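You operate a simulated robot arm through the tools that you are given. There is no shell and no other tool. Be economical: measure what you need, move in short steps, check, and stop when the job is done.

Carry out the task below with a simulated two-armed robot. There is one attempt and no reset: what you move stays moved.

JOB
Hold the small green tin, lift its skin off and cover the tin.
Fine: the skin goes in the rag bin, whose lid ends shut. Where these are worked on the way, their far stop is far enough and under half their travel is too little: lid of the rag bin.

Only the result counts: the job must be done as asked and must still hold three seconds after the hand-in. Knocking over, shifting, dropping, spilling or breaking anything else fails it. A push-on lid holds only when it is set on centred and level and pressed home; a screw cap is set on level and turned clockwise until tight.

ROBOT AND FRAMES
Two 7-joint arms with two-finger parallel grippers on one trunk, on a base that drives. Base frame: it is fixed to the floor where the robot stands at the start and does not move with it; the origin is under the middle of the robot, x ahead of it, y to its left, z up. Lengths are in cm, angles in degrees, forces in N, time in s.
The left shoulder is at the start at [7, 16.3, 132], the right one opposite. With the tool pointing down near the work surface each hand reaches from about 32 to 86 cm from the robot's upright axis, wherever it stands, measured 20 degrees to its own side. Places, roughly: inside of the rag bin [70, 0, 90]; lid of the green tin (8x8x5 cm) [50, -20, 90]; lid of the rag bin [70, 0, 100]; rim of the small green ink tin [50, 0, 90]. Payload 3.43 kg a hand.
Tool frame (each hand has its own): the origin (TCP) lies between the finger pads and is the grasp point; the fingertips stand 3.4 cm ahead of it; z points along the fingers, y is the line along which they close. The gripper opens to 12.8 cm. The fingers are 2.4 cm wide and 1.2 cm thick; the gripper's body (4.8 by 13 cm) begins 9.6 cm behind the TCP.
Orientation is that of the tool frame in the base frame, as a unit quaternion [w, x, y, z]. With the fingers straight down and closing along the base's y, the tool's x points along the base's -x, its y along +y and its z along -z.

CONTROLS
- The arms move only by the tool apply_moves. It takes "left_deltas", "right_deltas" or both (then of equal length, played together; a hand with none holds still); each is one flat list of numbers, 6 for each row, row after row: the shift along the tool's x, y, z in units of 30 mm (1.0 is 30 mm), then the turn, a rotation vector about the tool's x, y, z in units of 5 degrees (1.0 is 5 degrees). In form: [x, y, z, wx, wy, wz, x, y, z, wx, wy, wz, ...]. A call has 1 to 10 rows; each row shifts and turns the commanded pose from where the row before left it, along the tool's axes as they then stand. "left_fingers" and "right_fingers" are, for a hand that has rows, the gripper command, from -1 (shut) to 1 (fully open), values between in proportion, set as the call begins (left out, the last holds). A call with a number of a shift or a turn outside -1 to 1 is refused whole. Rows are played at 5 a second. More than 5 cm and 8.6 degrees between two rows, or a gripper value outside its range, and nothing of the call is played. Where a pose cannot be reached the arm comes as near as it can. A force on the tool above 90 N (or 10 N above the force at the start of the call, whichever is more), or a blocked arm, ends the call early, and 0.2 s more pass. The fingers move at their own pace (about 15.3 cm/s each) and stop on an object; they squeeze with about 24 N. The grip force told is the motor's: it shows also when the fingers shut on nothing. Time passes only in rows, and 0.2 s behind the last, so rows that do not move let the fingers close. It gives the time, the measured TCP pose, the force on the tool (base axes), the opening and the grip force at its end, in the units of the frame above (readings bear some noise), with the torque about the TCP (base axes, N m) and any sound that the robot's microphone picked up, and new pictures: "pictures" is both (left out), scene, wrist or none (wrist: the cameras of the hands that moved).
- Cameras (640 x 400 px; columns grow to the right, rows downward): "scene" is now at [13, -0.87, 153.09]; the picture's right is [-0.12, -0.99, 0.00], its down [-0.72, 0.09, -0.69] and it looks along [0.68, -0.09, -0.73] (base axes); focal length 289 px, centre (320, 200). "left" rides on the left gripper at [7.6, 1.1, -16] in its tool frame; the picture's right is [-0.15, 0.99, 0.00], its down [-0.88, -0.13, -0.46] and it looks along [-0.45, -0.07, 0.89] (tool axes); focal length 234 px, centre (320, 200). "right" rides on the right gripper at [7.6, -1.1, -16] in its tool frame; the picture's right is [0.15, 0.99, 0.00], its down [-0.88, 0.13, -0.46] and it looks along [-0.45, 0.07, 0.89] (tool axes); focal length 234 px, centre (320, 200). There is no depth. A picture from a camera that has moved, and an enlarged one, comes with that camera's place and axes in the base frame and with its lens.
- move_column(by): slides the trunk up (or, below 0, down) by that many cm; the arms and the scene camera ride with it, the base frame stays. It gives what a move gives, with no picture.
- base_move(legs): drives the robot by 1 to 6 legs, each [ahead, left, turn to the left] in cm, cm and degrees, along the robot's own axes; the way and the turn of a leg run together, so that a leg with both is an arc; at most 150 cm and 180 degrees a leg. The arms and the cameras ride along, it lands a little off, and it stops where it bumps. It gives what a move gives, and a new picture of the scene camera.
- head_to(pan, tilt): turns the head with the scene camera to pan (to the left, within 86 degrees either way) and tilt (down, from -29 to 69), counted from straight ahead of the robot. It gives what a move gives, and a new picture of the scene camera.
- enlarge(camera, box): a new picture of the part [left, top, right, bottom] of that camera's present view, enlarged. It takes no simulated time.
- close_job(): hands the job in; it is judged then, once.

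Go step by step. Nothing tells you exact positions but the pictures and the camera data: compare them with the known pose of the tool, close in by small moves and look again before you grip or let go. The budget is 120 turns and 260 pictures, counting those below and the enlarged ones. Unless the task says otherwise, let go and move clear before handing in, and close with one line.

The tools are called after "Emit:" as name(argument=value, ...) on one line, values as JSON. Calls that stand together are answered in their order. apply_moves: Moves the arms, as the interface text tells. Its arguments: {"type":"object","properties":{"left_deltas":{"type":"array","items":{"type":"number"}},"left_fingers":{"type":"number"},"right_deltas":{"type":"array","items":{"type":"number"}},"right_fingers":{"type":"number"},"pictures":{"type":"string","enum":["both","scene","wrist","none"]}},"required":[]} The other tools are called the same way: move_column (by) slides the trunk up or down; base_move (legs) drives the base; head_to (pan, tilt) turns the head that bears the scene camera; enlarge (camera, box) takes an enlarged picture of a part of a camera's view; close_job () hands the job in.

At the start:

```text
time_s: 0.0
left_eef_pos: [56.82, 25.64, 121.28]
left_tcp_rot: [0.0, -0.001, 1.0, 0.0]
left_force: [-0.3, 0.2, -0.4]
left_torque: [-0.03, -0.02, 0.01]
left_opening: 12.81
left_grip_force: 0.0
right_eef_pos: [54.27, -25.88, 125.16]
right_tcp_rot: [0.0, 0.0, 1.0, -0.001]
right_force: [0.6, 0.5, 0.6]
right_torque: [0.02, -0.01, 0.0]
right_opening: 12.81
right_grip_force: 0.0
trunk travel left (down, up): [-80.0, 14.0]
robot x, y, heading: [0.46, -0.2, -0.2]
head pan, tilt: [-7.2, 46.7]
```

scene: 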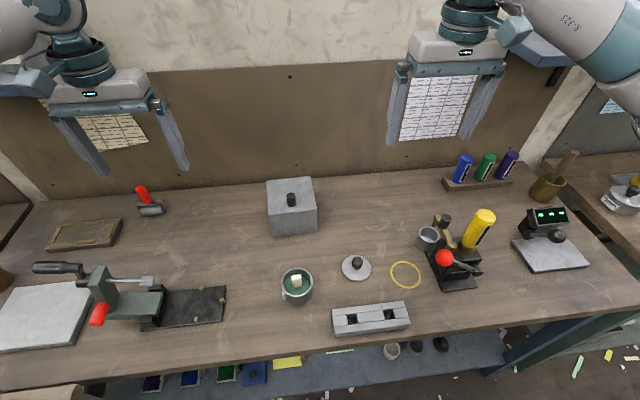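
right: 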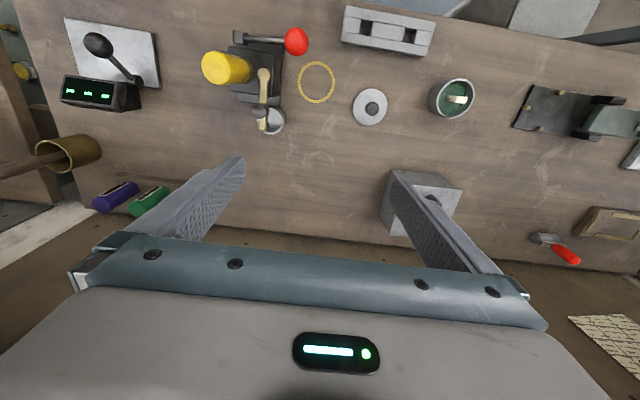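
left: 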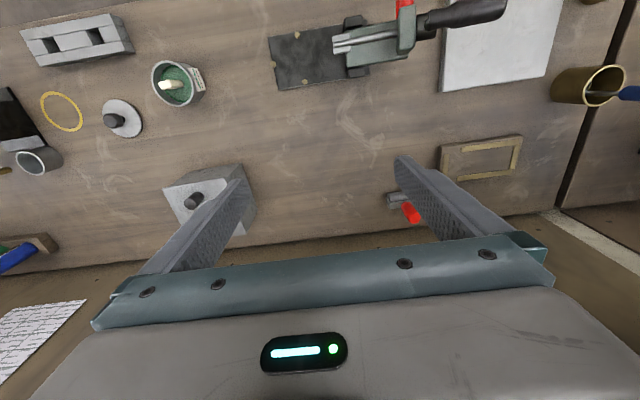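

I see the open green tin near the middle with a pale tab on its skin, its lid with a black knob to the right, and a grey bin with a knobbed lid behind. I'll enlarge to measure them.

Emit:
enlarge(camera="scene", box=[250, 230, 410, 330])

Emit:
enlarge(camera="scene", box=[230, 160, 358, 240])

Emit:
enlarge(camera="left", box=[80, 30, 260, 240])

Emit:
enlarge(camera="right", box=[320, 50, 500, 250])

```text
4.00 times, centred on (330, 280) of scene
camera zoom: at [13.0, -0.87, 153.09], right [-0.12, -0.99, 0.0], down [-0.72, 0.09, -0.69], along [0.68, -0.09, -0.73], focal length 1155 px, centre (280, -120)
```

zoom: 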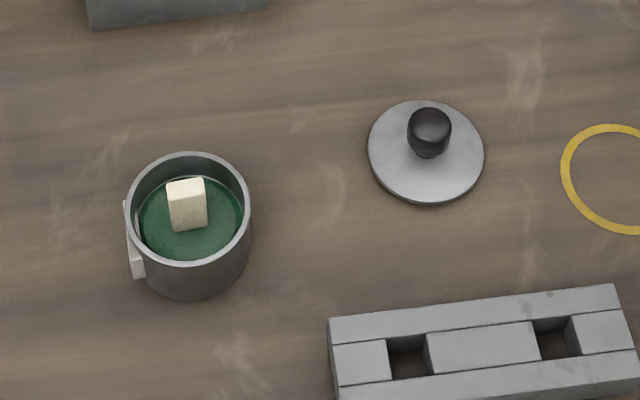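

```text
5.00 times, centred on (294, 200) of scene
camera zoom: at [13.0, -0.87, 153.09], right [-0.12, -0.99, 0.0], down [-0.72, 0.09, -0.69], along [0.68, -0.09, -0.73], focal length 1443 px, centre (450, 200)
```

zoom: 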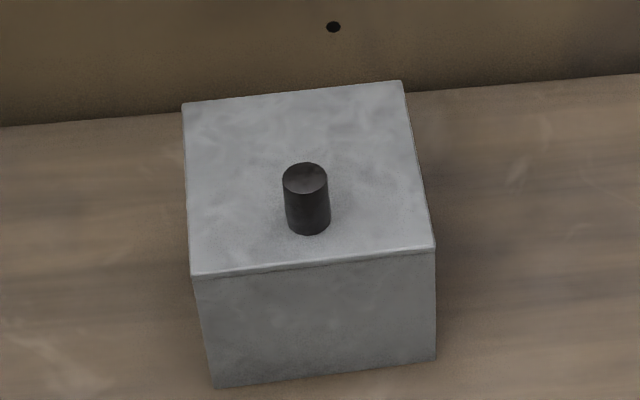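

```text
1.90 times, centred on (170, 135) of left
camera zoom: at [49.27, 26.61, 137.2], right [0.15, 0.99, 0.0], down [0.88, -0.13, 0.46], along [0.45, -0.07, -0.89], focal length 446 px, centre (606, 324)
```

zoom: 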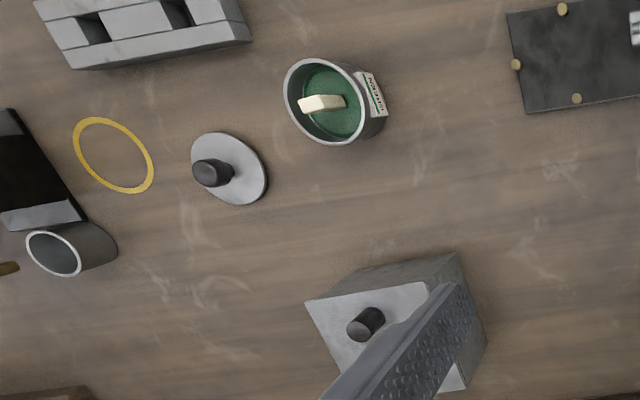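

```text
2.00 times, centred on (410, 150) of right
camera zoom: at [46.66, -27.08, 141.1], right [-0.15, 0.99, 0.0], down [0.88, 0.13, 0.46], along [0.45, 0.07, -0.89], focal length 468 px, centre (140, 300)
```

zoom: 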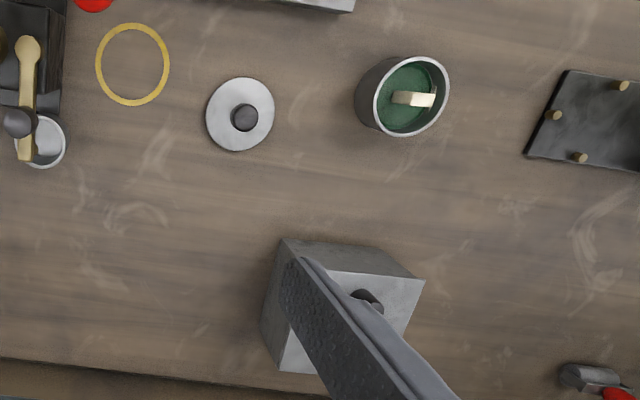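

The tin rim is about (45.7, 0.2, 90.3), the tin's lid lies at (50.3, -15.3), and the bin top is at about z 95.5 with its knob near the front edge at (65.8, -0.3), which suggests a hinge at the back. I tilt the right hand forward and bring it to the middle to look.

Emit:
apply_moves(right_deltas=[0, 0.853, 0, 0, -1, 0, 0, 0.853, 0, 0, -1, 0, 0, 0.853, 0, 0, -1, 0, 0, 0.853, 0, 0, -1, 0, 0, 0.853, 0, 0, -1, 0, 0, 0.853, 0, 0, -1, 0, 0, 0.853, 0, 0, -1, 0, 0, 0.853, 0, 0, -1, 0, 0, 0.853, 0, 0, -1, 0, 0, 0.853, 0, 0, -1, 0], right_fingers=0, pictures="both")

```text
time_s: 2.2
left_eef_pos: [56.7, 25.85, 121.22]
left_tcp_rot: [0.0, 0.0, 1.0, -0.001]
left_force: [0.1, 0.1, -0.3]
left_torque: [-0.03, 0.0, -0.01]
left_opening: 12.8
left_grip_force: 0.1
right_eef_pos: [54.36, -0.09, 125.27]
right_tcp_rot: [0.423, 0.0, 0.906, -0.001]
right_force: [-0.3, -0.2, -1.0]
right_torque: [-0.05, 0.01, -0.04]
right_opening: 6.41
right_grip_force: 0.1
trunk travel left (down, up): [-80.0, 14.0]
robot x, y, heading: [-0.19, -0.26, -0.0]
head pan, tilt: [-7.2, 46.7]
camera scene: at [12.98, -0.66, 153.1], right [-0.13, -0.99, 0.0], down [-0.72, 0.09, -0.69], along [0.68, -0.09, -0.73], focal length 289 px, centre (320, 200)
camera right: at [37.19, -1.38, 129.68], right [-0.09, 0.99, -0.11], down [0.22, 0.13, 0.97], along [0.97, 0.07, -0.23], focal length 234 px, centre (320, 200)
```

scene: 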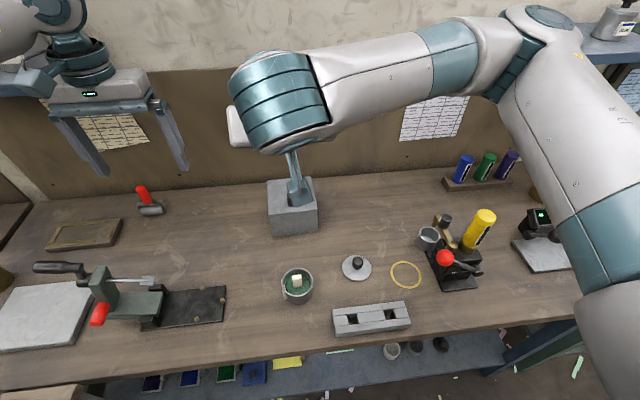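
right: 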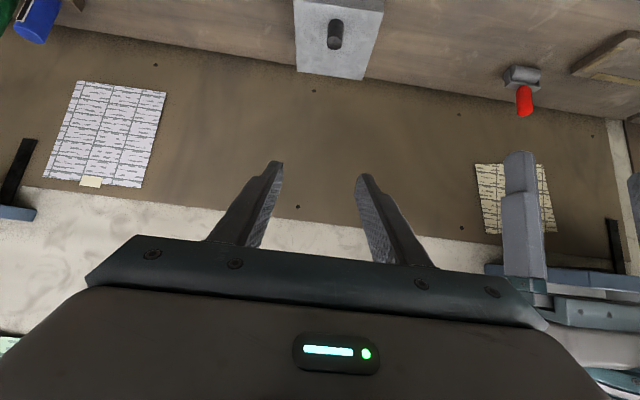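

The arm reaches well and nothing is in the way. I descend toward the knob with fingers half open.

Emit:
apply_moves(right_deltas=[0.67, 0, 0.57, 0, 0, 0, 0.67, 0, 0.57, 0, 0, 0, 0.67, 0, 0.57, 0, 0, 0, 0.67, 0, 0.57, 0, 0, 0, 0.67, 0, 0.57, 0, 0, 0, 0.67, 0, 0.57, 0, 0, 0, 0.65, 0, 0.57, 0, 0, 0])

Emit:
enlarge(camera="right", box=[200, 0, 440, 260])

```text
time_s: 3.8
left_eef_pos: [56.84, 25.57, 121.23]
left_tcp_rot: [0.0, 0.0, 1.0, 0.001]
left_force: [0.3, -0.9, 0.1]
left_torque: [0.01, 0.0, -0.03]
left_opening: 12.82
left_grip_force: 0.1
right_eef_pos: [54.74, -0.39, 106.82]
right_tcp_rot: [0.423, 0.0, 0.906, 0.0]
right_force: [0.1, 0.6, -0.1]
right_torque: [-0.01, -0.02, 0.0]
right_opening: 6.41
right_grip_force: 0.3
trunk travel left (down, up): [-80.0, 14.0]
robot x, y, heading: [-0.15, 0.07, -0.3]
head pan, tilt: [-7.2, 46.7]
camera scene: at [13.04, -0.86, 153.09], right [-0.13, -0.99, 0.0], down [-0.72, 0.09, -0.69], along [0.68, -0.09, -0.73], focal length 289 px, centre (320, 200)
camera right: at [37.55, -1.59, 111.26], right [-0.09, 0.99, -0.11], down [0.22, 0.13, 0.97], along [0.97, 0.07, -0.23], focal length 234 px, centre (320, 200)
```

scene: 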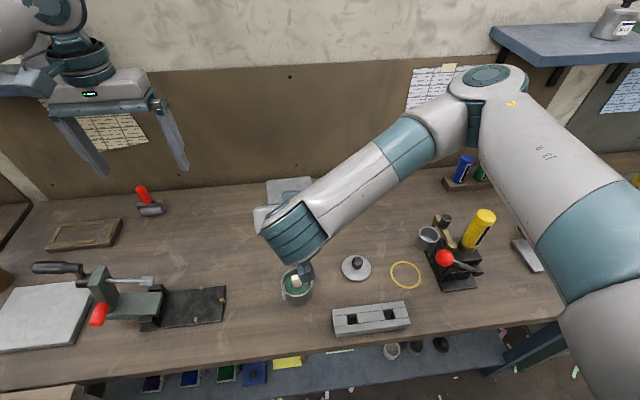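
right: 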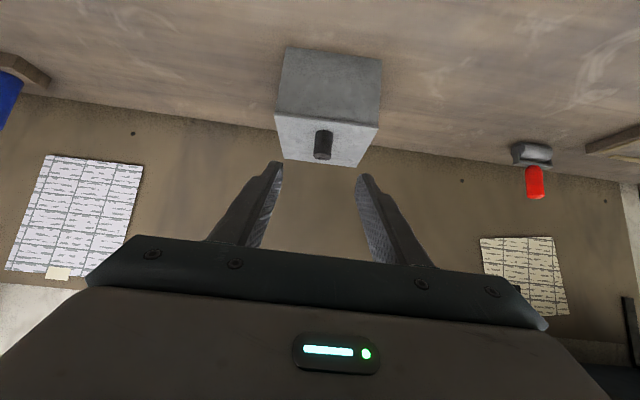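

```text
1.54 times, centred on (320, 130) of right
camera zoom: at [37.55, -1.59, 111.26], right [-0.09, 0.99, -0.11], down [0.22, 0.13, 0.97], along [0.97, 0.07, -0.23], focal length 360 px, centre (320, 308)
```

zoom: 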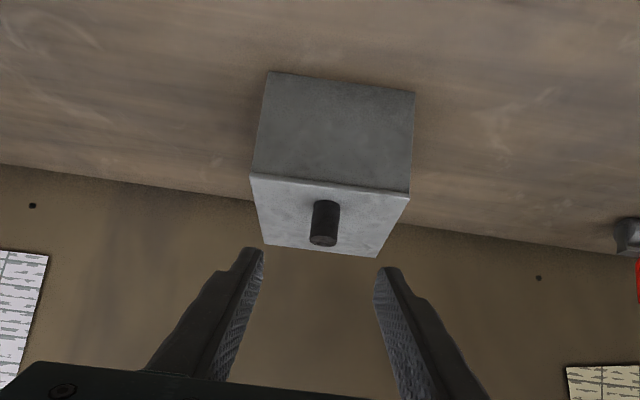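

The knob stands at about (65.5, -0.1), right ahead along the tool axis. I move forward to straddle it, keeping the tips above the lid.

Emit:
apply_moves(right_deltas=[-0.01, 0.01, 0.685, 0, 0, 0, -0.01, 0.01, 0.685, 0, 0, 0, -0.01, 0.01, 0.685, 0, 0, 0, -0.01, 0.01, 0.685, 0, 0, 0, -0.01, 0, 0.685, 0, 0, 0, -0.01, 0, 0.685, 0, 0, 0])

Emit:
enlarge(camera="right", box=[220, 60, 440, 260])

```text
time_s: 5.2
left_eef_pos: [56.86, 25.54, 121.3]
left_tcp_rot: [0.0, -0.001, 1.0, 0.0]
left_force: [0.1, -0.6, 0.5]
left_torque: [0.03, 0.04, -0.03]
left_opening: 12.79
left_grip_force: 0.0
right_eef_pos: [64.07, -0.24, 98.78]
right_tcp_rot: [0.423, 0.0, 0.906, 0.0]
right_force: [0.2, 0.9, 0.2]
right_torque: [0.0, 0.01, 0.0]
right_opening: 6.42
right_grip_force: 0.0
trunk travel left (down, up): [-80.0, 14.0]
robot x, y, heading: [-0.27, -0.08, 0.1]
head pan, tilt: [-7.2, 46.7]
camera scene: at [13.05, -0.87, 153.09], right [-0.13, -0.99, 0.0], down [-0.72, 0.09, -0.69], along [0.68, -0.09, -0.73], focal length 289 px, centre (320, 200)
camera right: at [46.97, -1.4, 103.21], right [-0.09, 0.99, -0.11], down [0.22, 0.13, 0.97], along [0.97, 0.07, -0.23], focal length 234 px, centre (320, 200)
```

scene: 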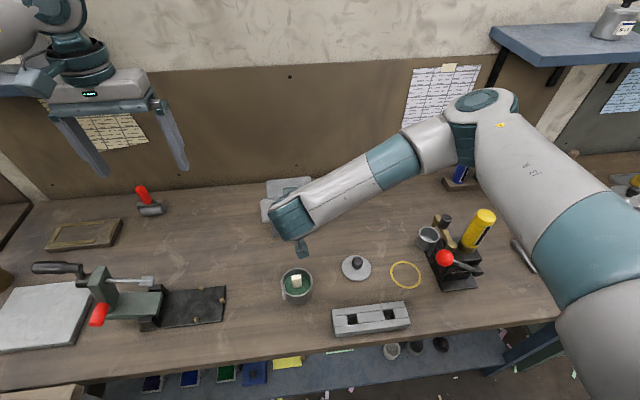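
right: 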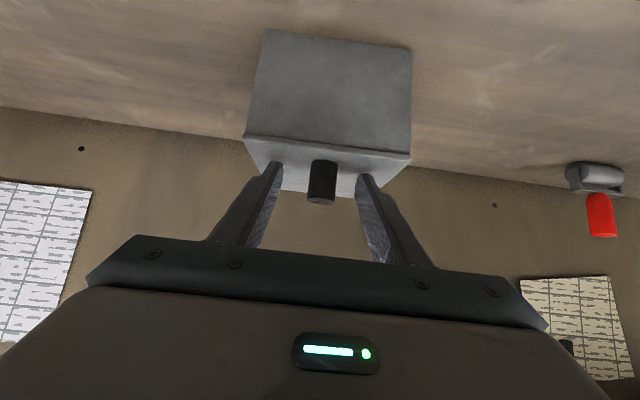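

```text
2.00 times, centred on (330, 160) of right
camera zoom: at [46.97, -1.4, 103.21], right [-0.09, 0.99, -0.11], down [0.22, 0.13, 0.97], along [0.97, 0.07, -0.23], focal length 468 px, centre (300, 280)
```

zoom: 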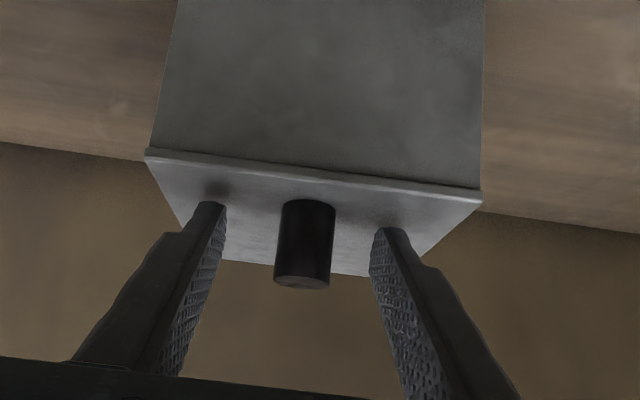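

The knob stands centred between the fingers. I nudge slightly and close on it.

Emit:
apply_moves(right_deltas=[-0.1, 0.07, 0.12, 0, 0, 0], pictures="none")

Emit:
apply_moves(right_deltas=[0, 0, 0, 0, 0, 0, 0, 0, 0, 0, 0, 0, 0, 0, 0, 0, 0, 0], right_fingers=-1, pictures="wrist")

```text
time_s: 5.6
left_eef_pos: [56.87, 25.68, 121.29]
left_tcp_rot: [0.001, -0.001, 1.0, 0.0]
left_force: [-0.1, -0.7, 0.0]
left_torque: [-0.03, 0.04, 0.02]
left_opening: 12.81
left_grip_force: 0.0
right_eef_pos: [64.51, 0.03, 99.02]
right_tcp_rot: [0.423, 0.0, 0.906, 0.0]
right_force: [0.1, -0.1, 0.2]
right_torque: [-0.03, -0.01, -0.02]
right_opening: 6.41
right_grip_force: 0.1
trunk travel left (down, up): [-80.0, 14.0]
robot x, y, heading: [-0.59, -0.16, -0.0]
head pan, tilt: [-7.2, 46.7]
```

```text
time_s: 6.4
left_eef_pos: [56.72, 25.69, 121.31]
left_tcp_rot: [0.0, -0.001, 1.0, -0.001]
left_force: [-0.5, -0.9, 0.2]
left_torque: [-0.01, 0.01, 0.01]
left_opening: 12.83
left_grip_force: 0.1
right_eef_pos: [64.64, 0.03, 98.88]
right_tcp_rot: [0.423, 0.0, 0.906, 0.0]
right_force: [1.5, 0.5, 0.7]
right_torque: [-0.01, 0.07, 0.04]
right_opening: 2.32
right_grip_force: 23.8
trunk travel left (down, up): [-80.0, 14.0]
robot x, y, heading: [-0.0, 0.11, 0.1]
head pan, tilt: [-7.2, 46.7]
camera right: at [47.46, -1.16, 103.28], right [-0.09, 0.99, -0.11], down [0.22, 0.13, 0.97], along [0.97, 0.07, -0.23], focal length 234 px, centre (320, 200)
```

right: 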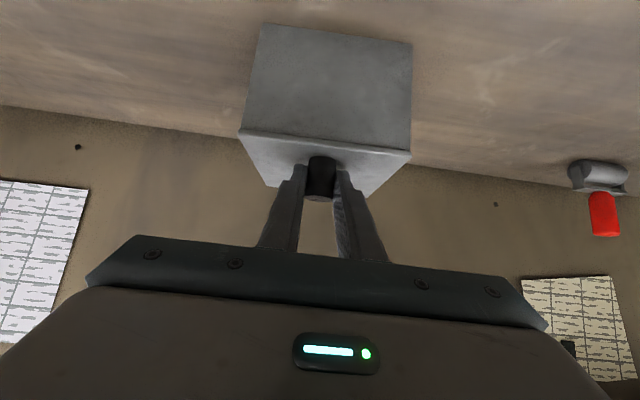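

The knob is gripped at 2.3 cm. I try a small back-hinged opening arc and watch the force.

Emit:
apply_moves(right_deltas=[-0.331, 0, -0.122, 0, 1, 0, -0.331, 0, -0.122, 0, 1, 0], pictures="wrist")

Emit:
enlarge(camera="right", box=[220, 0, 440, 220])

```text
time_s: 7.0
left_eef_pos: [56.76, 25.57, 121.28]
left_tcp_rot: [0.0, -0.001, 1.0, 0.001]
left_force: [0.0, 0.0, 0.2]
left_torque: [0.04, 0.02, 0.0]
left_opening: 12.81
left_grip_force: 0.0
right_eef_pos: [65.22, -0.04, 100.96]
right_tcp_rot: [0.342, 0.0, 0.94, 0.0]
right_force: [2.4, 0.2, -0.3]
right_torque: [-0.35, -0.19, 0.15]
right_opening: 2.29
right_grip_force: 23.4
trunk travel left (down, up): [-80.0, 14.0]
robot x, y, heading: [0.03, -0.14, -0.2]
head pan, tilt: [-7.2, 46.7]
camera right: at [49.27, -1.14, 108.2], right [-0.11, 0.99, -0.09], down [0.38, 0.13, 0.91], along [0.92, 0.07, -0.39], focal length 234 px, centre (320, 200)
```

right: 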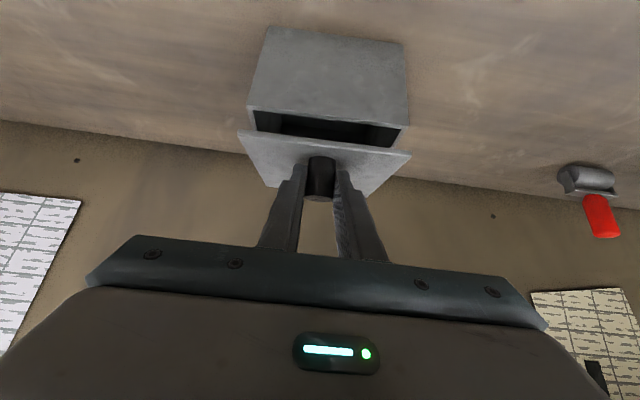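

```text
1.82 times, centred on (330, 110) of right
camera zoom: at [49.27, -1.14, 108.2], right [-0.11, 0.99, -0.09], down [0.38, 0.13, 0.91], along [0.92, 0.07, -0.39], focal length 426 px, centre (302, 364)
```

zoom: 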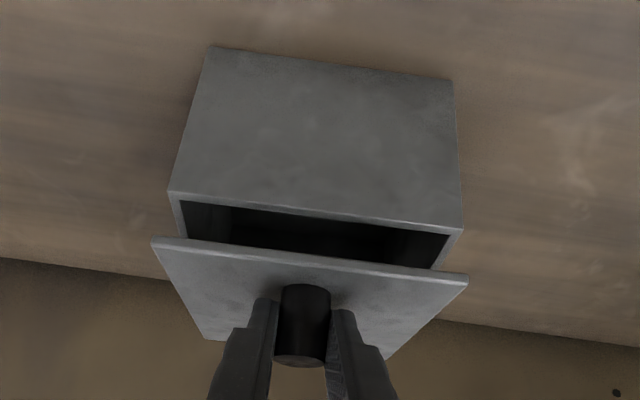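

The lid hinges at the back and follows with hardly any force. I continue the arc to about 50 degrees.

Emit:
apply_moves(right_deltas=[-0.331, 0, -0.122, 0, 1, 0, -0.331, 0, -0.122, 0, 1, 0, -0.331, 0, -0.122, 0, 1, 0, -0.331, 0, -0.122, 0, 1, 0, -0.331, 0, -0.122, 0, 1, 0, -0.331, 0, -0.122, 0, 1, 0, -0.331, 0, -0.122, 0, 1, 0, -0.331, 0, -0.122, 0, 1, 0])

```text
time_s: 8.8
left_eef_pos: [56.69, 25.83, 121.23]
left_tcp_rot: [0.0, 0.0, 1.0, -0.001]
left_force: [-0.6, 0.3, -0.5]
left_torque: [-0.03, -0.01, -0.02]
left_opening: 12.81
left_grip_force: 0.1
right_eef_pos: [71.37, 0.06, 106.66]
right_tcp_rot: [-0.001, -0.001, 1.0, 0.0]
right_force: [3.8, 4.6, 6.0]
right_torque: [-0.09, -0.79, 0.33]
right_opening: 2.31
right_grip_force: 24.1
trunk travel left (down, up): [-80.0, 14.0]
robot x, y, heading: [0.08, 0.05, -0.0]
head pan, tilt: [-7.2, 46.7]
camera scene: at [12.99, -0.7, 153.1], right [-0.12, -0.99, 0.0], down [-0.72, 0.09, -0.69], along [0.68, -0.09, -0.73], focal length 289 px, centre (320, 200)
camera right: at [63.76, -1.03, 122.61], right [-0.15, 0.99, 0.0], down [0.88, 0.13, 0.46], along [0.45, 0.07, -0.89], focal length 234 px, centre (320, 200)
```

scene: 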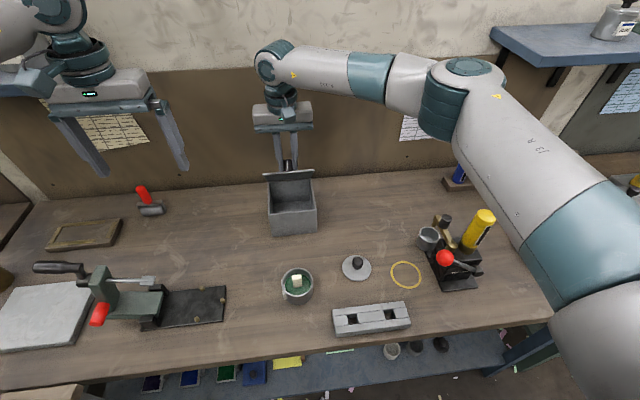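
right: 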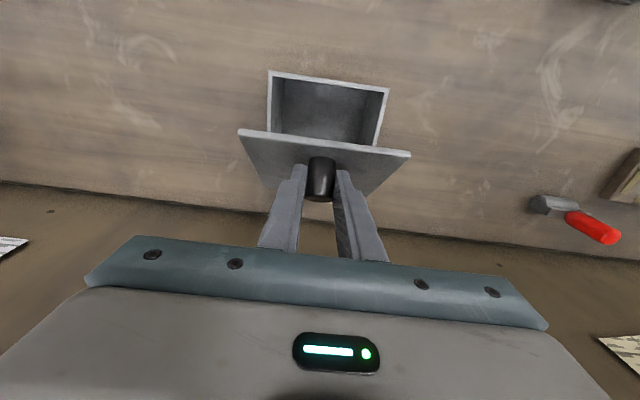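

The lid is about half open, with the tool now vertical. I go two more arc steps, then let the knob pivot in the grip so that the hand stays off the wall.

Emit:
apply_moves(right_deltas=[-0.331, 0, -0.122, 0, 1, 0, -0.331, 0, -0.122, 0, 1, 0, -0.297, 0, -0.11, 0, 0, 0, -0.297, 0, -0.11, 0, 0, 0])

Emit:
enlarge(camera="scene", box=[220, 60, 380, 260])

```text
time_s: 9.8
left_eef_pos: [56.88, 25.52, 121.21]
left_tcp_rot: [0.0, 0.0, 1.0, 0.0]
left_force: [-0.1, 0.6, -0.3]
left_torque: [-0.02, 0.02, 0.03]
left_opening: 12.83
left_grip_force: 0.0
right_eef_pos: [75.18, -0.19, 107.34]
right_tcp_rot: [-0.088, 0.001, 0.996, -0.001]
right_force: [-0.2, -1.3, -3.0]
right_torque: [-0.09, 0.15, 0.15]
right_opening: 2.28
right_grip_force: 24.4
trunk travel left (down, up): [-80.0, 14.0]
robot x, y, heading: [-0.25, 0.38, -0.2]
head pan, tilt: [-7.2, 46.7]
camera scene: at [13.11, -0.85, 153.06], right [-0.13, -0.99, 0.0], down [-0.72, 0.09, -0.68], along [0.68, -0.09, -0.73], focal length 289 px, centre (320, 200)
camera right: at [70.6, -1.27, 124.33], right [-0.14, 0.99, 0.02], down [0.95, 0.13, 0.29], along [0.29, 0.06, -0.96], focal length 234 px, centre (320, 200)
```

scene: 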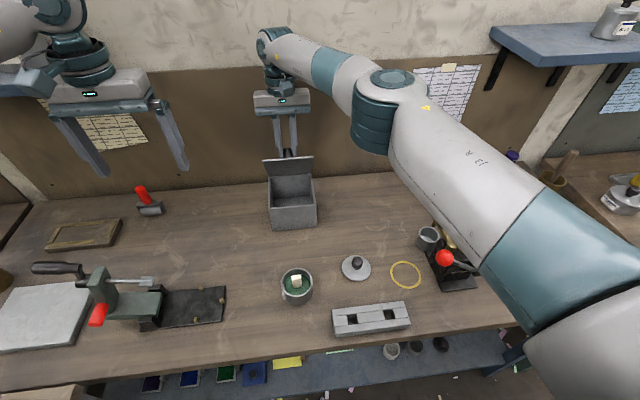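
right: 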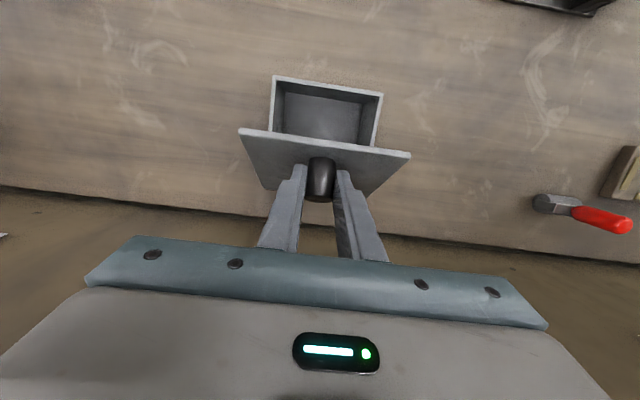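

```text
2.00 times, centred on (300, 160) of scene
camera zoom: at [13.11, -0.85, 153.06], right [-0.13, -0.99, 0.0], down [-0.72, 0.09, -0.68], along [0.68, -0.09, -0.73], focal length 577 px, centre (360, 280)
```

zoom: 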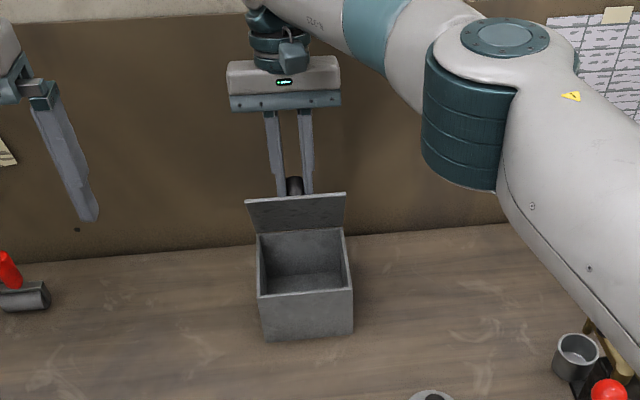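

The lid is around 70 degrees open and the wall is at about x 87. I push on while bringing the tool back to vertical.

Emit:
apply_moves(right_deltas=[-0.32, 0, -0.058, 0, -1, 0, -0.32, 0, -0.03, 0, -1, 0, -0.32, 0, 0.02, 0, 0, 0])

Emit:
enlarge(camera="scene", box=[220, 60, 380, 260])

```text
time_s: 10.6
left_eef_pos: [56.89, 25.77, 121.23]
left_tcp_rot: [-0.001, -0.002, 1.0, -0.001]
left_force: [-0.5, 0.8, -0.5]
left_torque: [-0.03, 0.02, -0.06]
left_opening: 12.79
left_grip_force: 0.2
right_eef_pos: [78.13, 0.03, 107.33]
right_tcp_rot: [0.0, 0.0, 1.0, -0.001]
right_force: [0.0, -1.5, -3.9]
right_torque: [-0.02, 0.28, 0.1]
right_opening: 2.31
right_grip_force: 24.4
trunk travel left (down, up): [-80.0, 14.0]
robot x, y, heading: [-0.36, 0.15, 0.4]
head pan, tilt: [-7.2, 46.7]
camera scene: at [13.09, -0.72, 153.09], right [-0.12, -0.99, 0.0], down [-0.72, 0.09, -0.68], along [0.68, -0.09, -0.73], focal length 289 px, centre (320, 200)
camera right: at [70.54, -1.06, 123.26], right [-0.15, 0.99, 0.0], down [0.88, 0.13, 0.46], along [0.45, 0.07, -0.89], focal length 234 px, centre (320, 200)
```

scene: 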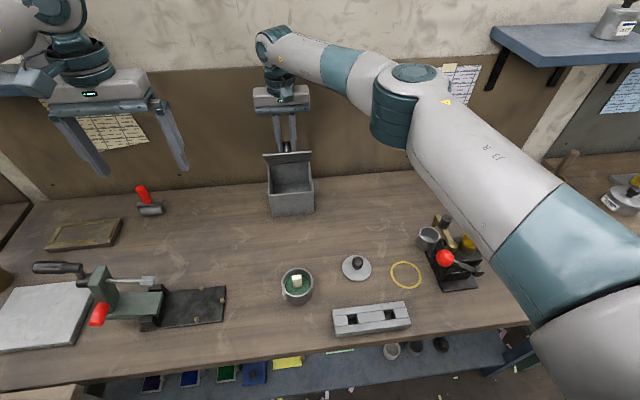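
right: 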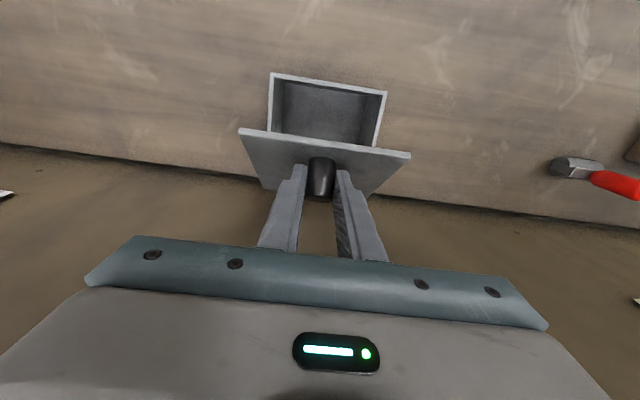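

```text
2.00 times, centred on (300, 160) of scene
camera zoom: at [13.09, -0.72, 153.09], right [-0.12, -0.99, 0.0], down [-0.72, 0.09, -0.68], along [0.68, -0.09, -0.73], focal length 577 px, centre (360, 280)
```

zoom: 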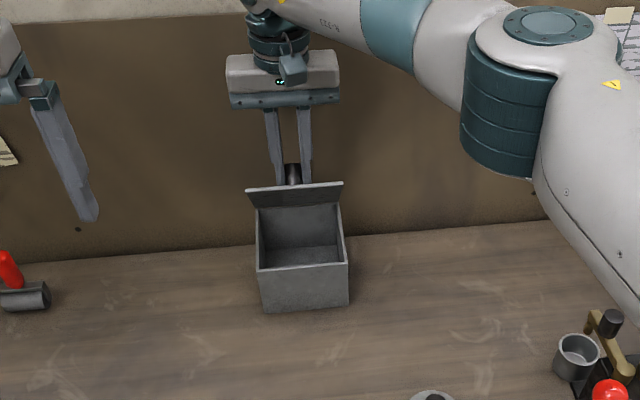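

The lid was rigid in my grip and the bin slid backward about 7 cm instead of opening further. I draw it back by exactly reversing that shift, with the lid held at 50 degrees.

Emit:
apply_moves(right_deltas=[0, 0, 0.22, 0, 0, 0, 0.32, 0, 0, 0, 0, 0, 0.32, 0, 0, 0, 0, 0, 0.32, 0, 0, 0, 0, 0, 0.32, 0, 0, 0, 0, 0, 0.32, 0, 0, 0, 0, 0, 0.32, 0, 0, 0, 0, 0, 0.32, 0, 0, 0, 0, 0])

Emit:
enlarge(camera="scene", box=[230, 160, 358, 240])

```text
time_s: 12.4
left_eef_pos: [56.86, 25.73, 121.27]
left_tcp_rot: [0.0, -0.001, 1.0, 0.0]
left_force: [0.1, -0.3, -0.6]
left_torque: [0.02, 0.01, 0.0]
left_opening: 12.83
left_grip_force: 0.0
right_eef_pos: [71.44, -0.01, 106.85]
right_tcp_rot: [-0.001, 0.001, 1.0, 0.0]
right_force: [1.2, 0.0, -2.4]
right_torque: [0.0, -0.08, 0.04]
right_opening: 2.3
right_grip_force: 24.6
trunk travel left (down, up): [-80.0, 14.0]
robot x, y, heading: [0.19, 0.03, -0.1]
head pan, tilt: [-7.2, 46.7]
camera scene: at [13.04, -0.88, 153.09], right [-0.12, -0.99, 0.0], down [-0.72, 0.09, -0.69], along [0.68, -0.09, -0.73], focal length 289 px, centre (320, 200)
camera right: at [63.84, -1.16, 122.76], right [-0.15, 0.99, 0.0], down [0.88, 0.13, 0.46], along [0.45, 0.07, -0.89], focal length 234 px, centre (320, 200)
```

scene: 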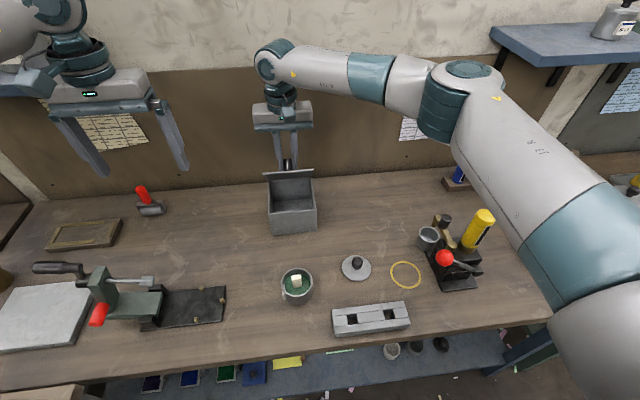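
right: 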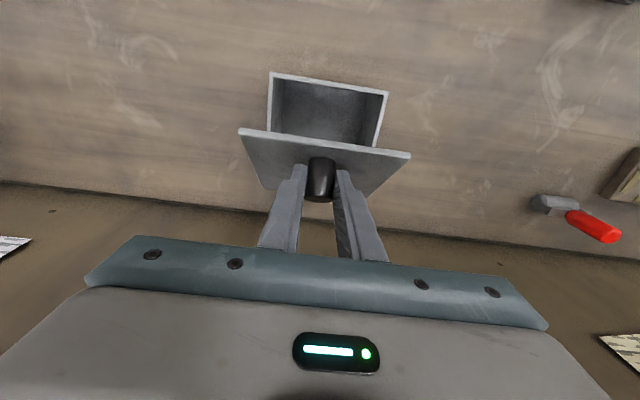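

```text
5.00 times, centred on (294, 200) of scene
camera zoom: at [13.04, -0.88, 153.09], right [-0.12, -0.99, 0.0], down [-0.72, 0.09, -0.69], along [0.68, -0.09, -0.73], focal length 1443 px, centre (450, 200)
```

zoom: 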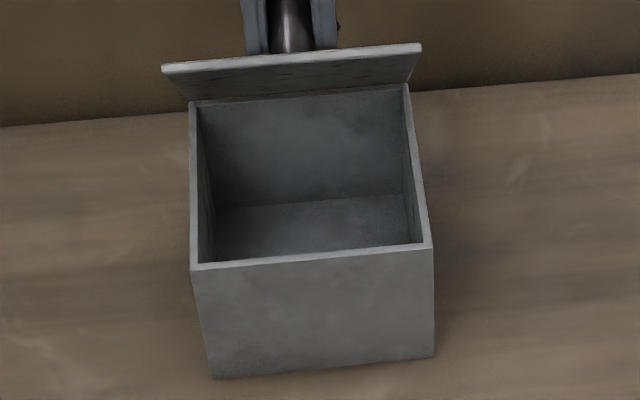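

The bin is back at its place to within a few millimetres. I now turn the lid rigidly to 60 degrees, and the left hand starts to tilt so it can push the lid further from inside.

Emit:
apply_moves(right_deltas=[-0.331, 0, -0.122, 0, 1, 0, -0.331, 0, -0.122, 0, 1, 0, 0, 0, 0, 0, 0, 0, 0, 0, 0, 0, 0, 0, 0, 0, 0, 0, 0, 0, 0, 0, 0, 0, 0, 0, 0, 0, 0, 0, 0, 0, 0, 0, 0, 0, 0, 0, 0, 0, 0, 0, 0, 0, 0, 0, 0, 0, 0, 0], left_deltas=[0, 0, 0, 0, -1, 0, 0, 0, 0, 0, -1, 0, 0, 0, 0, 0, -1, 0, 0, 0, 0, 0, -1, 0, 0, 0, 0, 0, -1, 0, 0, 0, 0, 0, -1, 0, 0, 0, 0, 0, -1, 0, 0, 0, 0, 0, -1, 0, 0, 0, 0, 0, -1, 0, 0, 0, 0, 0, -1, 0], left_fingers=-1, pictures="scene")

Emit:
enlarge(camera="scene", box=[230, 160, 358, 240])

```text
time_s: 14.6
left_eef_pos: [56.86, 25.69, 121.22]
left_tcp_rot: [0.424, -0.002, 0.906, 0.0]
left_force: [0.6, 0.7, 0.2]
left_torque: [-0.02, -0.01, -0.02]
left_opening: 0.01
left_grip_force: 23.6
right_eef_pos: [73.33, -0.08, 107.5]
right_tcp_rot: [-0.087, 0.0, 0.996, 0.0]
right_force: [-0.4, 0.5, -4.2]
right_torque: [-0.03, 0.2, -0.11]
right_opening: 2.29
right_grip_force: 24.3
trunk travel left (down, up): [-80.0, 14.0]
robot x, y, heading: [0.44, 0.16, 0.2]
head pan, tilt: [-7.2, 46.7]
camera scene: at [13.03, -0.82, 153.09], right [-0.13, -0.99, 0.0], down [-0.72, 0.09, -0.69], along [0.68, -0.09, -0.73], focal length 289 px, centre (320, 200)
```

scene: 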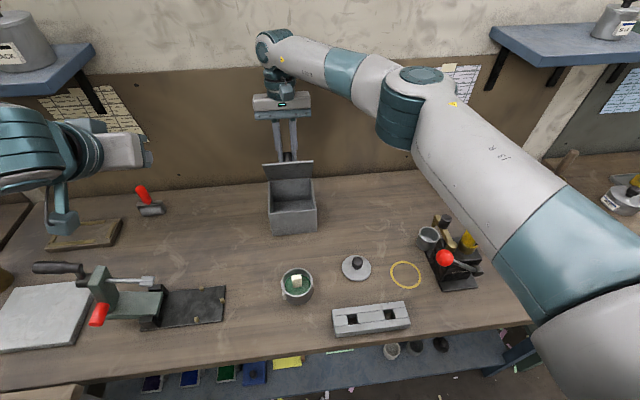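

```text
5.00 times, centred on (294, 200) of scene
camera zoom: at [13.03, -0.82, 153.09], right [-0.13, -0.99, 0.0], down [-0.72, 0.09, -0.69], along [0.68, -0.09, -0.73], focal length 1443 px, centre (450, 200)
```

zoom: 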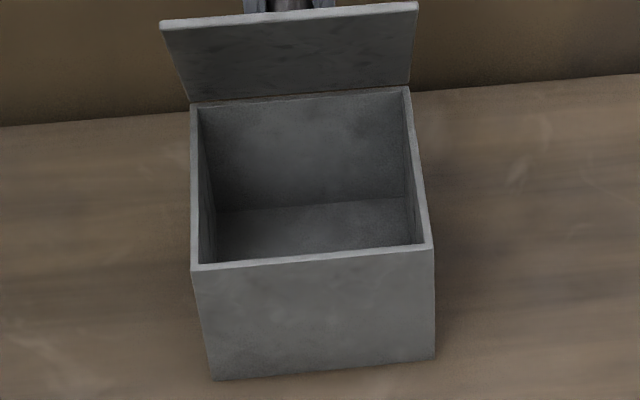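

Lid at 60 degrees and the bin did not move. I bring the closed left fingers in front of the lid's inner side.

Emit:
apply_moves(left_deltas=[0.205, -0.723, 0.5, 0, 0, 0, 0.205, -0.723, 0.5, 0, 0, 0, 0.205, -0.723, 0.5, 0, 0, 0, 0.205, -0.723, 0.5, 0, 0, 0, 0.205, -0.723, 0.5, 0, 0, 0, 0.205, -0.723, 0.5, 0, 0, 0, 0.205, -0.723, 0.5, 0, 0, 0, 0.205, -0.723, 0.5, 0, 0, 0, 0.205, -0.723, 0.5, 0, 0, 0, 0.205, -0.723, 0.5, 0, 0, 0])

Emit:
enlarge(camera="left", box=[200, 40, 440, 240])

```text
time_s: 16.8
left_eef_pos: [64.61, 3.79, 106.9]
left_tcp_rot: [0.421, 0.0, 0.907, 0.0]
left_force: [1.4, 0.2, -0.2]
left_torque: [0.04, -0.01, 0.09]
left_opening: 0.0
left_grip_force: 23.8
right_eef_pos: [73.44, -0.02, 107.44]
right_tcp_rot: [-0.088, 0.001, 0.996, 0.0]
right_force: [0.4, 0.9, -2.3]
right_torque: [-0.03, 0.02, -0.05]
right_opening: 2.29
right_grip_force: 23.9
trunk travel left (down, up): [-80.0, 14.0]
robot x, y, heading: [0.14, -0.52, -0.1]
head pan, tilt: [-7.2, 46.7]
camera scene: at [13.13, -0.96, 153.08], right [-0.12, -0.99, 0.0], down [-0.72, 0.09, -0.68], along [0.68, -0.09, -0.73], focal length 289 px, centre (320, 200)
camera left: at [47.52, 4.72, 111.34], right [0.09, 0.99, 0.11], down [0.22, -0.13, 0.97], along [0.97, -0.07, -0.23], focal length 234 px, centre (320, 200)
```

scene: 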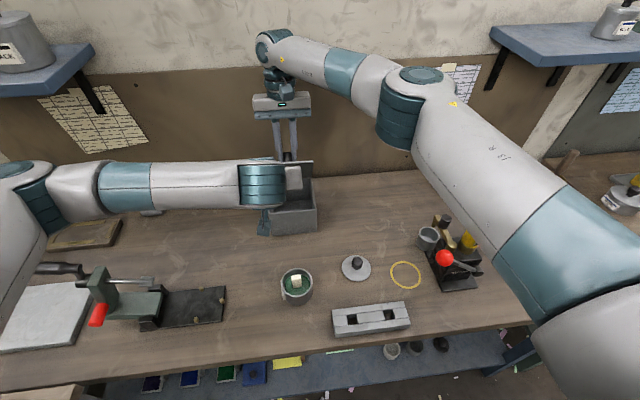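
left: 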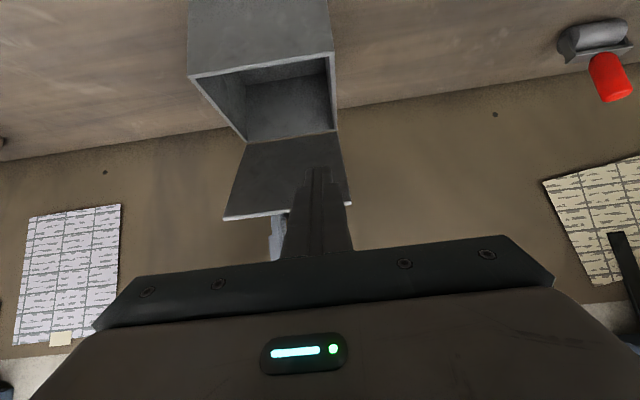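

```text
2.00 times, centred on (320, 140) of left
camera zoom: at [47.52, 4.72, 111.34], right [0.09, 0.99, 0.11], down [0.22, -0.13, 0.97], along [0.97, -0.07, -0.23], focal length 468 px, centre (320, 320)
```

zoom: 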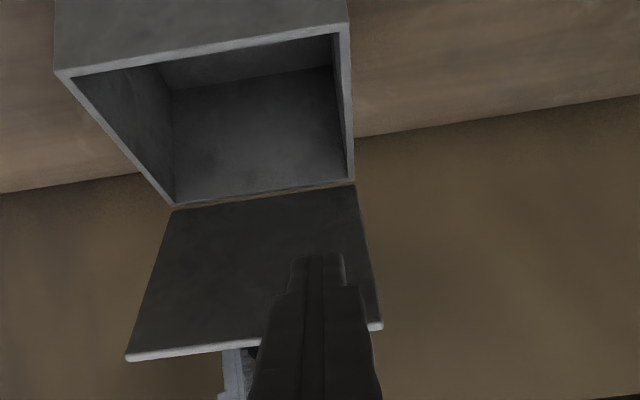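

The left fingertips are a few cm in front of the lid. I close the gap to just touch it, then open the right fingers so the lid rests on the left.

Emit:
apply_moves(left_deltas=[-0.07, 0, 0.6, 0, 0, 0, -0.07, 0, 0.6, 0, 0, 0, 0, 0, 0, 0, 0, 0], pictures="none")

Emit:
apply_moves(right_deltas=[0, 0, 0, 0, 0, 0, 0, 0, 0, 0, 0, 0], right_fingers=-0.2, pictures="both")

Emit:
enlarge(camera="left", box=[200, 40, 440, 240])

```text
time_s: 17.6
left_eef_pos: [67.55, 3.91, 104.96]
left_tcp_rot: [0.422, 0.0, 0.906, 0.0]
left_force: [0.1, 0.4, 0.1]
left_torque: [0.05, 0.04, 0.01]
left_opening: 0.0
left_grip_force: 24.1
right_eef_pos: [73.37, -0.01, 107.49]
right_tcp_rot: [-0.087, 0.0, 0.996, 0.0]
right_force: [1.6, -0.7, -3.3]
right_torque: [-0.02, -0.06, -0.01]
right_opening: 2.3
right_grip_force: 23.7
trunk travel left (down, up): [-80.0, 14.0]
robot x, y, heading: [-0.41, 0.16, 0.3]
head pan, tilt: [-7.2, 46.7]
```

```text
time_s: 18.2
left_eef_pos: [67.59, 4.0, 104.88]
left_tcp_rot: [0.423, -0.001, 0.906, 0.001]
left_force: [-0.5, 0.0, -0.4]
left_torque: [0.02, -0.01, -0.01]
left_opening: 0.0
left_grip_force: 24.3
right_eef_pos: [73.47, -0.03, 107.51]
right_tcp_rot: [-0.087, 0.0, 0.996, 0.0]
right_force: [-0.2, 0.8, 0.0]
right_torque: [0.02, 0.0, -0.01]
right_opening: 5.15
right_grip_force: 0.0
trunk travel left (down, up): [-80.0, 14.0]
robot x, y, heading: [0.05, 0.21, -0.0]
head pan, tilt: [-7.2, 46.7]
camera scene: at [13.01, -0.87, 153.09], right [-0.12, -0.99, 0.0], down [-0.72, 0.09, -0.69], along [0.68, -0.09, -0.73], focal length 289 px, centre (320, 200)
camera right: at [68.68, -1.2, 124.49], right [-0.14, 0.99, 0.03], down [0.95, 0.13, 0.3], along [0.29, 0.07, -0.95], focal length 234 px, centre (320, 200)
```

scene: 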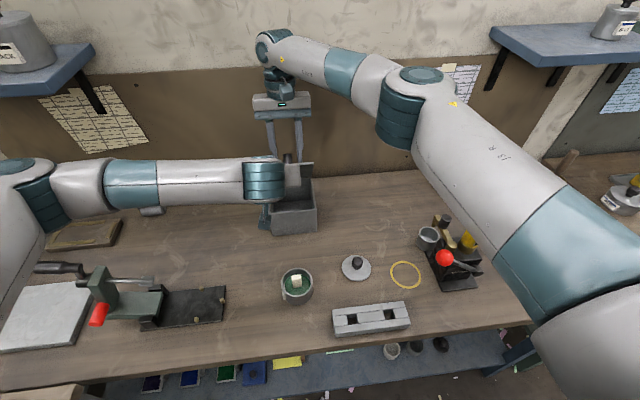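
right: 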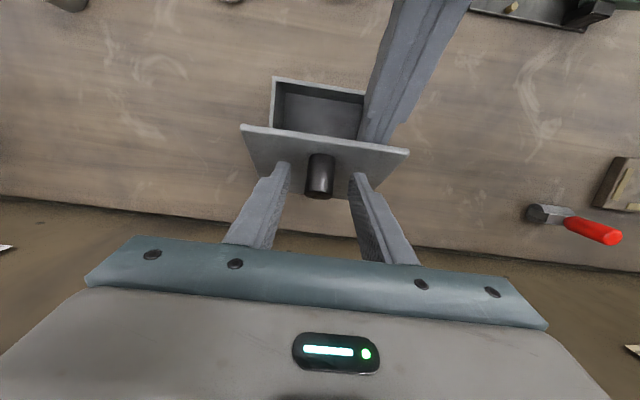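

```text
2.00 times, centred on (320, 140) of left
camera zoom: at [50.43, 4.92, 109.4], right [0.09, 0.99, 0.11], down [0.22, -0.13, 0.97], along [0.97, -0.07, -0.23], focal length 468 px, centre (320, 320)
```

zoom: 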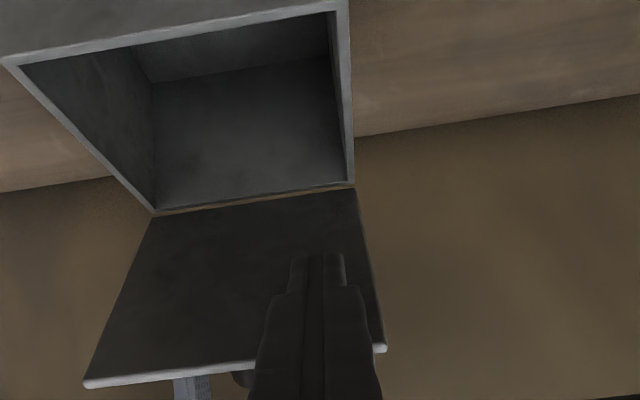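

The lid stays put by friction with no load on the left hand. I withdraw the right hand upward and then push the lid further open with the left.

Emit:
apply_moves(right_deltas=[0, 0, -0.9, 0, 0, 0, 0, 0, -0.9, 0, 0, 0, 0, 0, -0.9, 0, -1, 0, 0.3, -0.5, -0.5, 0, -1, 0, 0.8, -0.6, 0, 0, 0, 0, 0.8, -0.6, 0, 0, 0, 0, 0.8, -0.6, 0, 0, 0, 0, 0.8, -0.6, 0, 0, 0, 0, 0.8, -0.6, 0, 0, 0, 0, 0.8, -0.6, 0, 0, 0, 0], pictures="none")

Emit:
apply_moves(left_deltas=[-0.2, 0, 0.25, 0, 0, 0, -0.2, 0, 0.25, 0, 0, 0, -0.2, 0, 0.25, 0, 0, 0], pictures="both")

Emit:
enlarge(camera="scene", box=[230, 160, 358, 240])

```text
time_s: 20.4
left_eef_pos: [67.45, 3.88, 105.03]
left_tcp_rot: [0.423, 0.001, 0.906, 0.0]
left_force: [-0.1, -0.1, 0.7]
left_torque: [-0.01, 0.01, -0.02]
left_opening: 0.0
left_grip_force: 23.5
right_eef_pos: [59.53, -12.31, 117.24]
right_tcp_rot: [0.0, 0.0, 1.0, 0.0]
right_force: [-0.6, -0.6, 0.2]
right_torque: [0.02, -0.03, 0.0]
right_opening: 5.15
right_grip_force: 0.0
trunk travel left (down, up): [-80.0, 14.0]
robot x, y, heading: [-0.18, -0.12, 0.2]
head pan, tilt: [-7.2, 46.7]
```

```text
time_s: 21.2
left_eef_pos: [70.37, 4.01, 104.81]
left_tcp_rot: [0.422, -0.002, 0.907, 0.002]
left_force: [-0.6, -0.4, -0.1]
left_torque: [-0.02, -0.03, -0.01]
left_opening: 0.0
left_grip_force: 24.1
right_eef_pos: [59.56, -12.28, 117.16]
right_tcp_rot: [0.0, 0.0, 1.0, 0.0]
right_force: [-0.5, 0.1, 0.4]
right_torque: [0.0, 0.01, -0.02]
right_opening: 5.11
right_grip_force: 0.0
trunk travel left (down, up): [-80.0, 14.0]
robot x, y, heading: [-0.15, 0.05, 0.1]
head pan, tilt: [-7.2, 46.7]
camera scene: at [13.04, -0.84, 153.09], right [-0.13, -0.99, 0.0], down [-0.72, 0.09, -0.69], along [0.68, -0.09, -0.73], focal length 289 px, centre (320, 200)
camera left: at [53.34, 5.0, 109.3], right [0.09, 0.99, 0.11], down [0.22, -0.13, 0.97], along [0.97, -0.07, -0.23], focal length 234 px, centre (320, 200)
```

scene: 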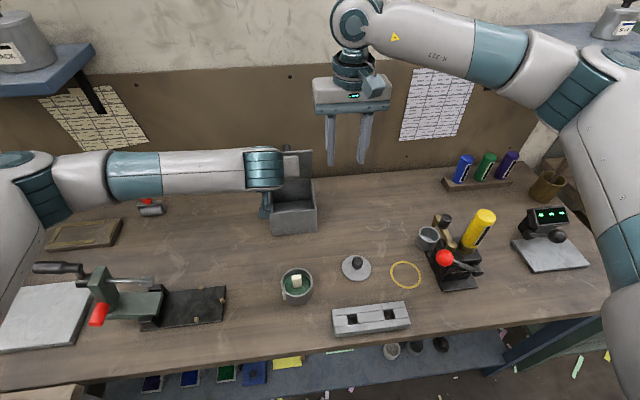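
left: 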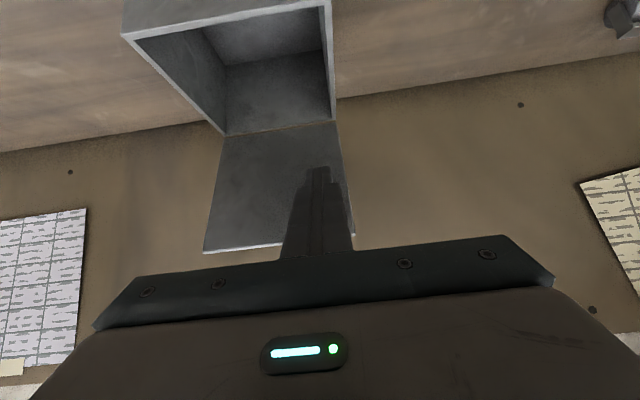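

```text
5.00 times, centred on (294, 200) of scene
camera zoom: at [13.04, -0.84, 153.09], right [-0.13, -0.99, 0.0], down [-0.72, 0.09, -0.69], along [0.68, -0.09, -0.73], focal length 1443 px, centre (450, 200)
```

zoom: 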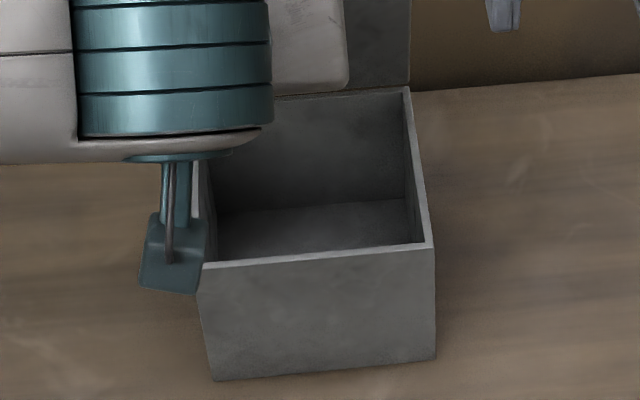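

The lid yields and the bin stays. I push on in small steps.

Emit:
apply_moves(left_deltas=[-0.21, 0, 0.25, 0, 0, 0, -0.21, 0, 0.25, 0, 0, 0, -0.21, 0, 0.25, 0, 0, 0], pictures="both")

Emit:
enlarge(camera="scene", box=[230, 120, 390, 240])

```text
time_s: 22.0
left_eef_pos: [73.24, 3.99, 104.87]
left_tcp_rot: [0.423, 0.0, 0.906, 0.0]
left_force: [-0.2, 0.2, 0.1]
left_torque: [0.02, 0.03, 0.0]
left_opening: 0.0
left_grip_force: 24.3
right_eef_pos: [59.61, -12.31, 117.08]
right_tcp_rot: [0.0, 0.0, 1.0, 0.0]
right_force: [0.1, -0.2, 0.3]
right_torque: [-0.02, 0.0, -0.04]
right_opening: 5.09
right_grip_force: 0.1
trunk travel left (down, up): [-80.0, 14.0]
robot x, y, heading: [-0.06, -0.08, -0.2]
head pan, tilt: [-7.2, 46.7]
camera scene: at [13.01, -0.89, 153.09], right [-0.12, -0.99, 0.0], down [-0.72, 0.09, -0.69], along [0.68, -0.09, -0.73], focal length 289 px, centre (320, 200)
camera left: at [56.22, 4.89, 109.31], right [0.09, 0.99, 0.11], down [0.22, -0.13, 0.97], along [0.97, -0.07, -0.23], focal length 234 px, centre (320, 200)
```

scene: 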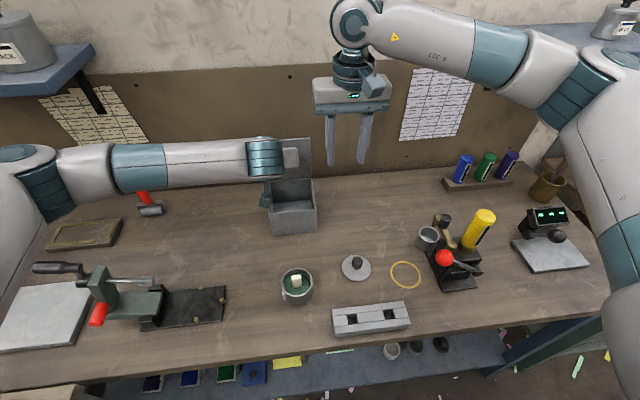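
left: 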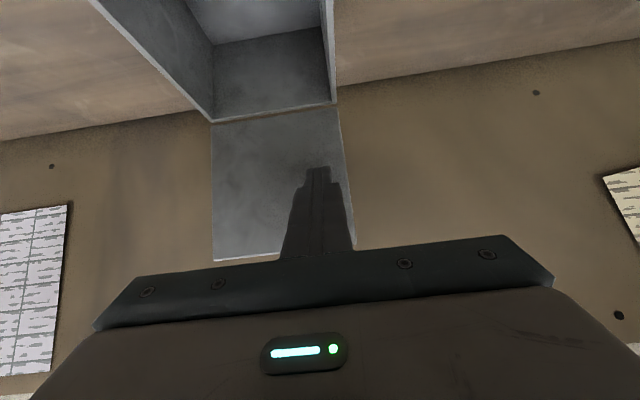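

```text
3.33 times, centred on (310, 180) of scene
camera zoom: at [13.01, -0.89, 153.09], right [-0.12, -0.99, 0.0], down [-0.72, 0.09, -0.69], along [0.68, -0.09, -0.73], focal length 962 px, centre (353, 267)
```

zoom: 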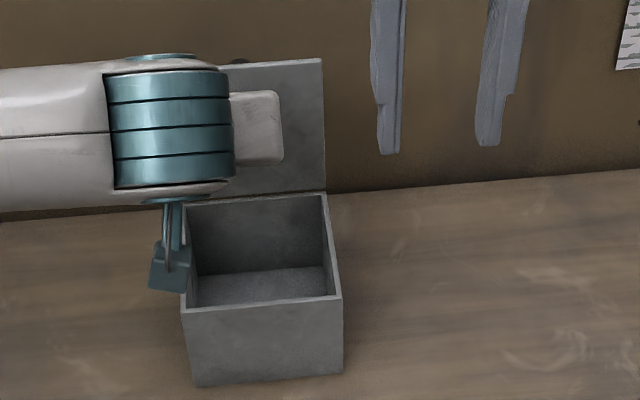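

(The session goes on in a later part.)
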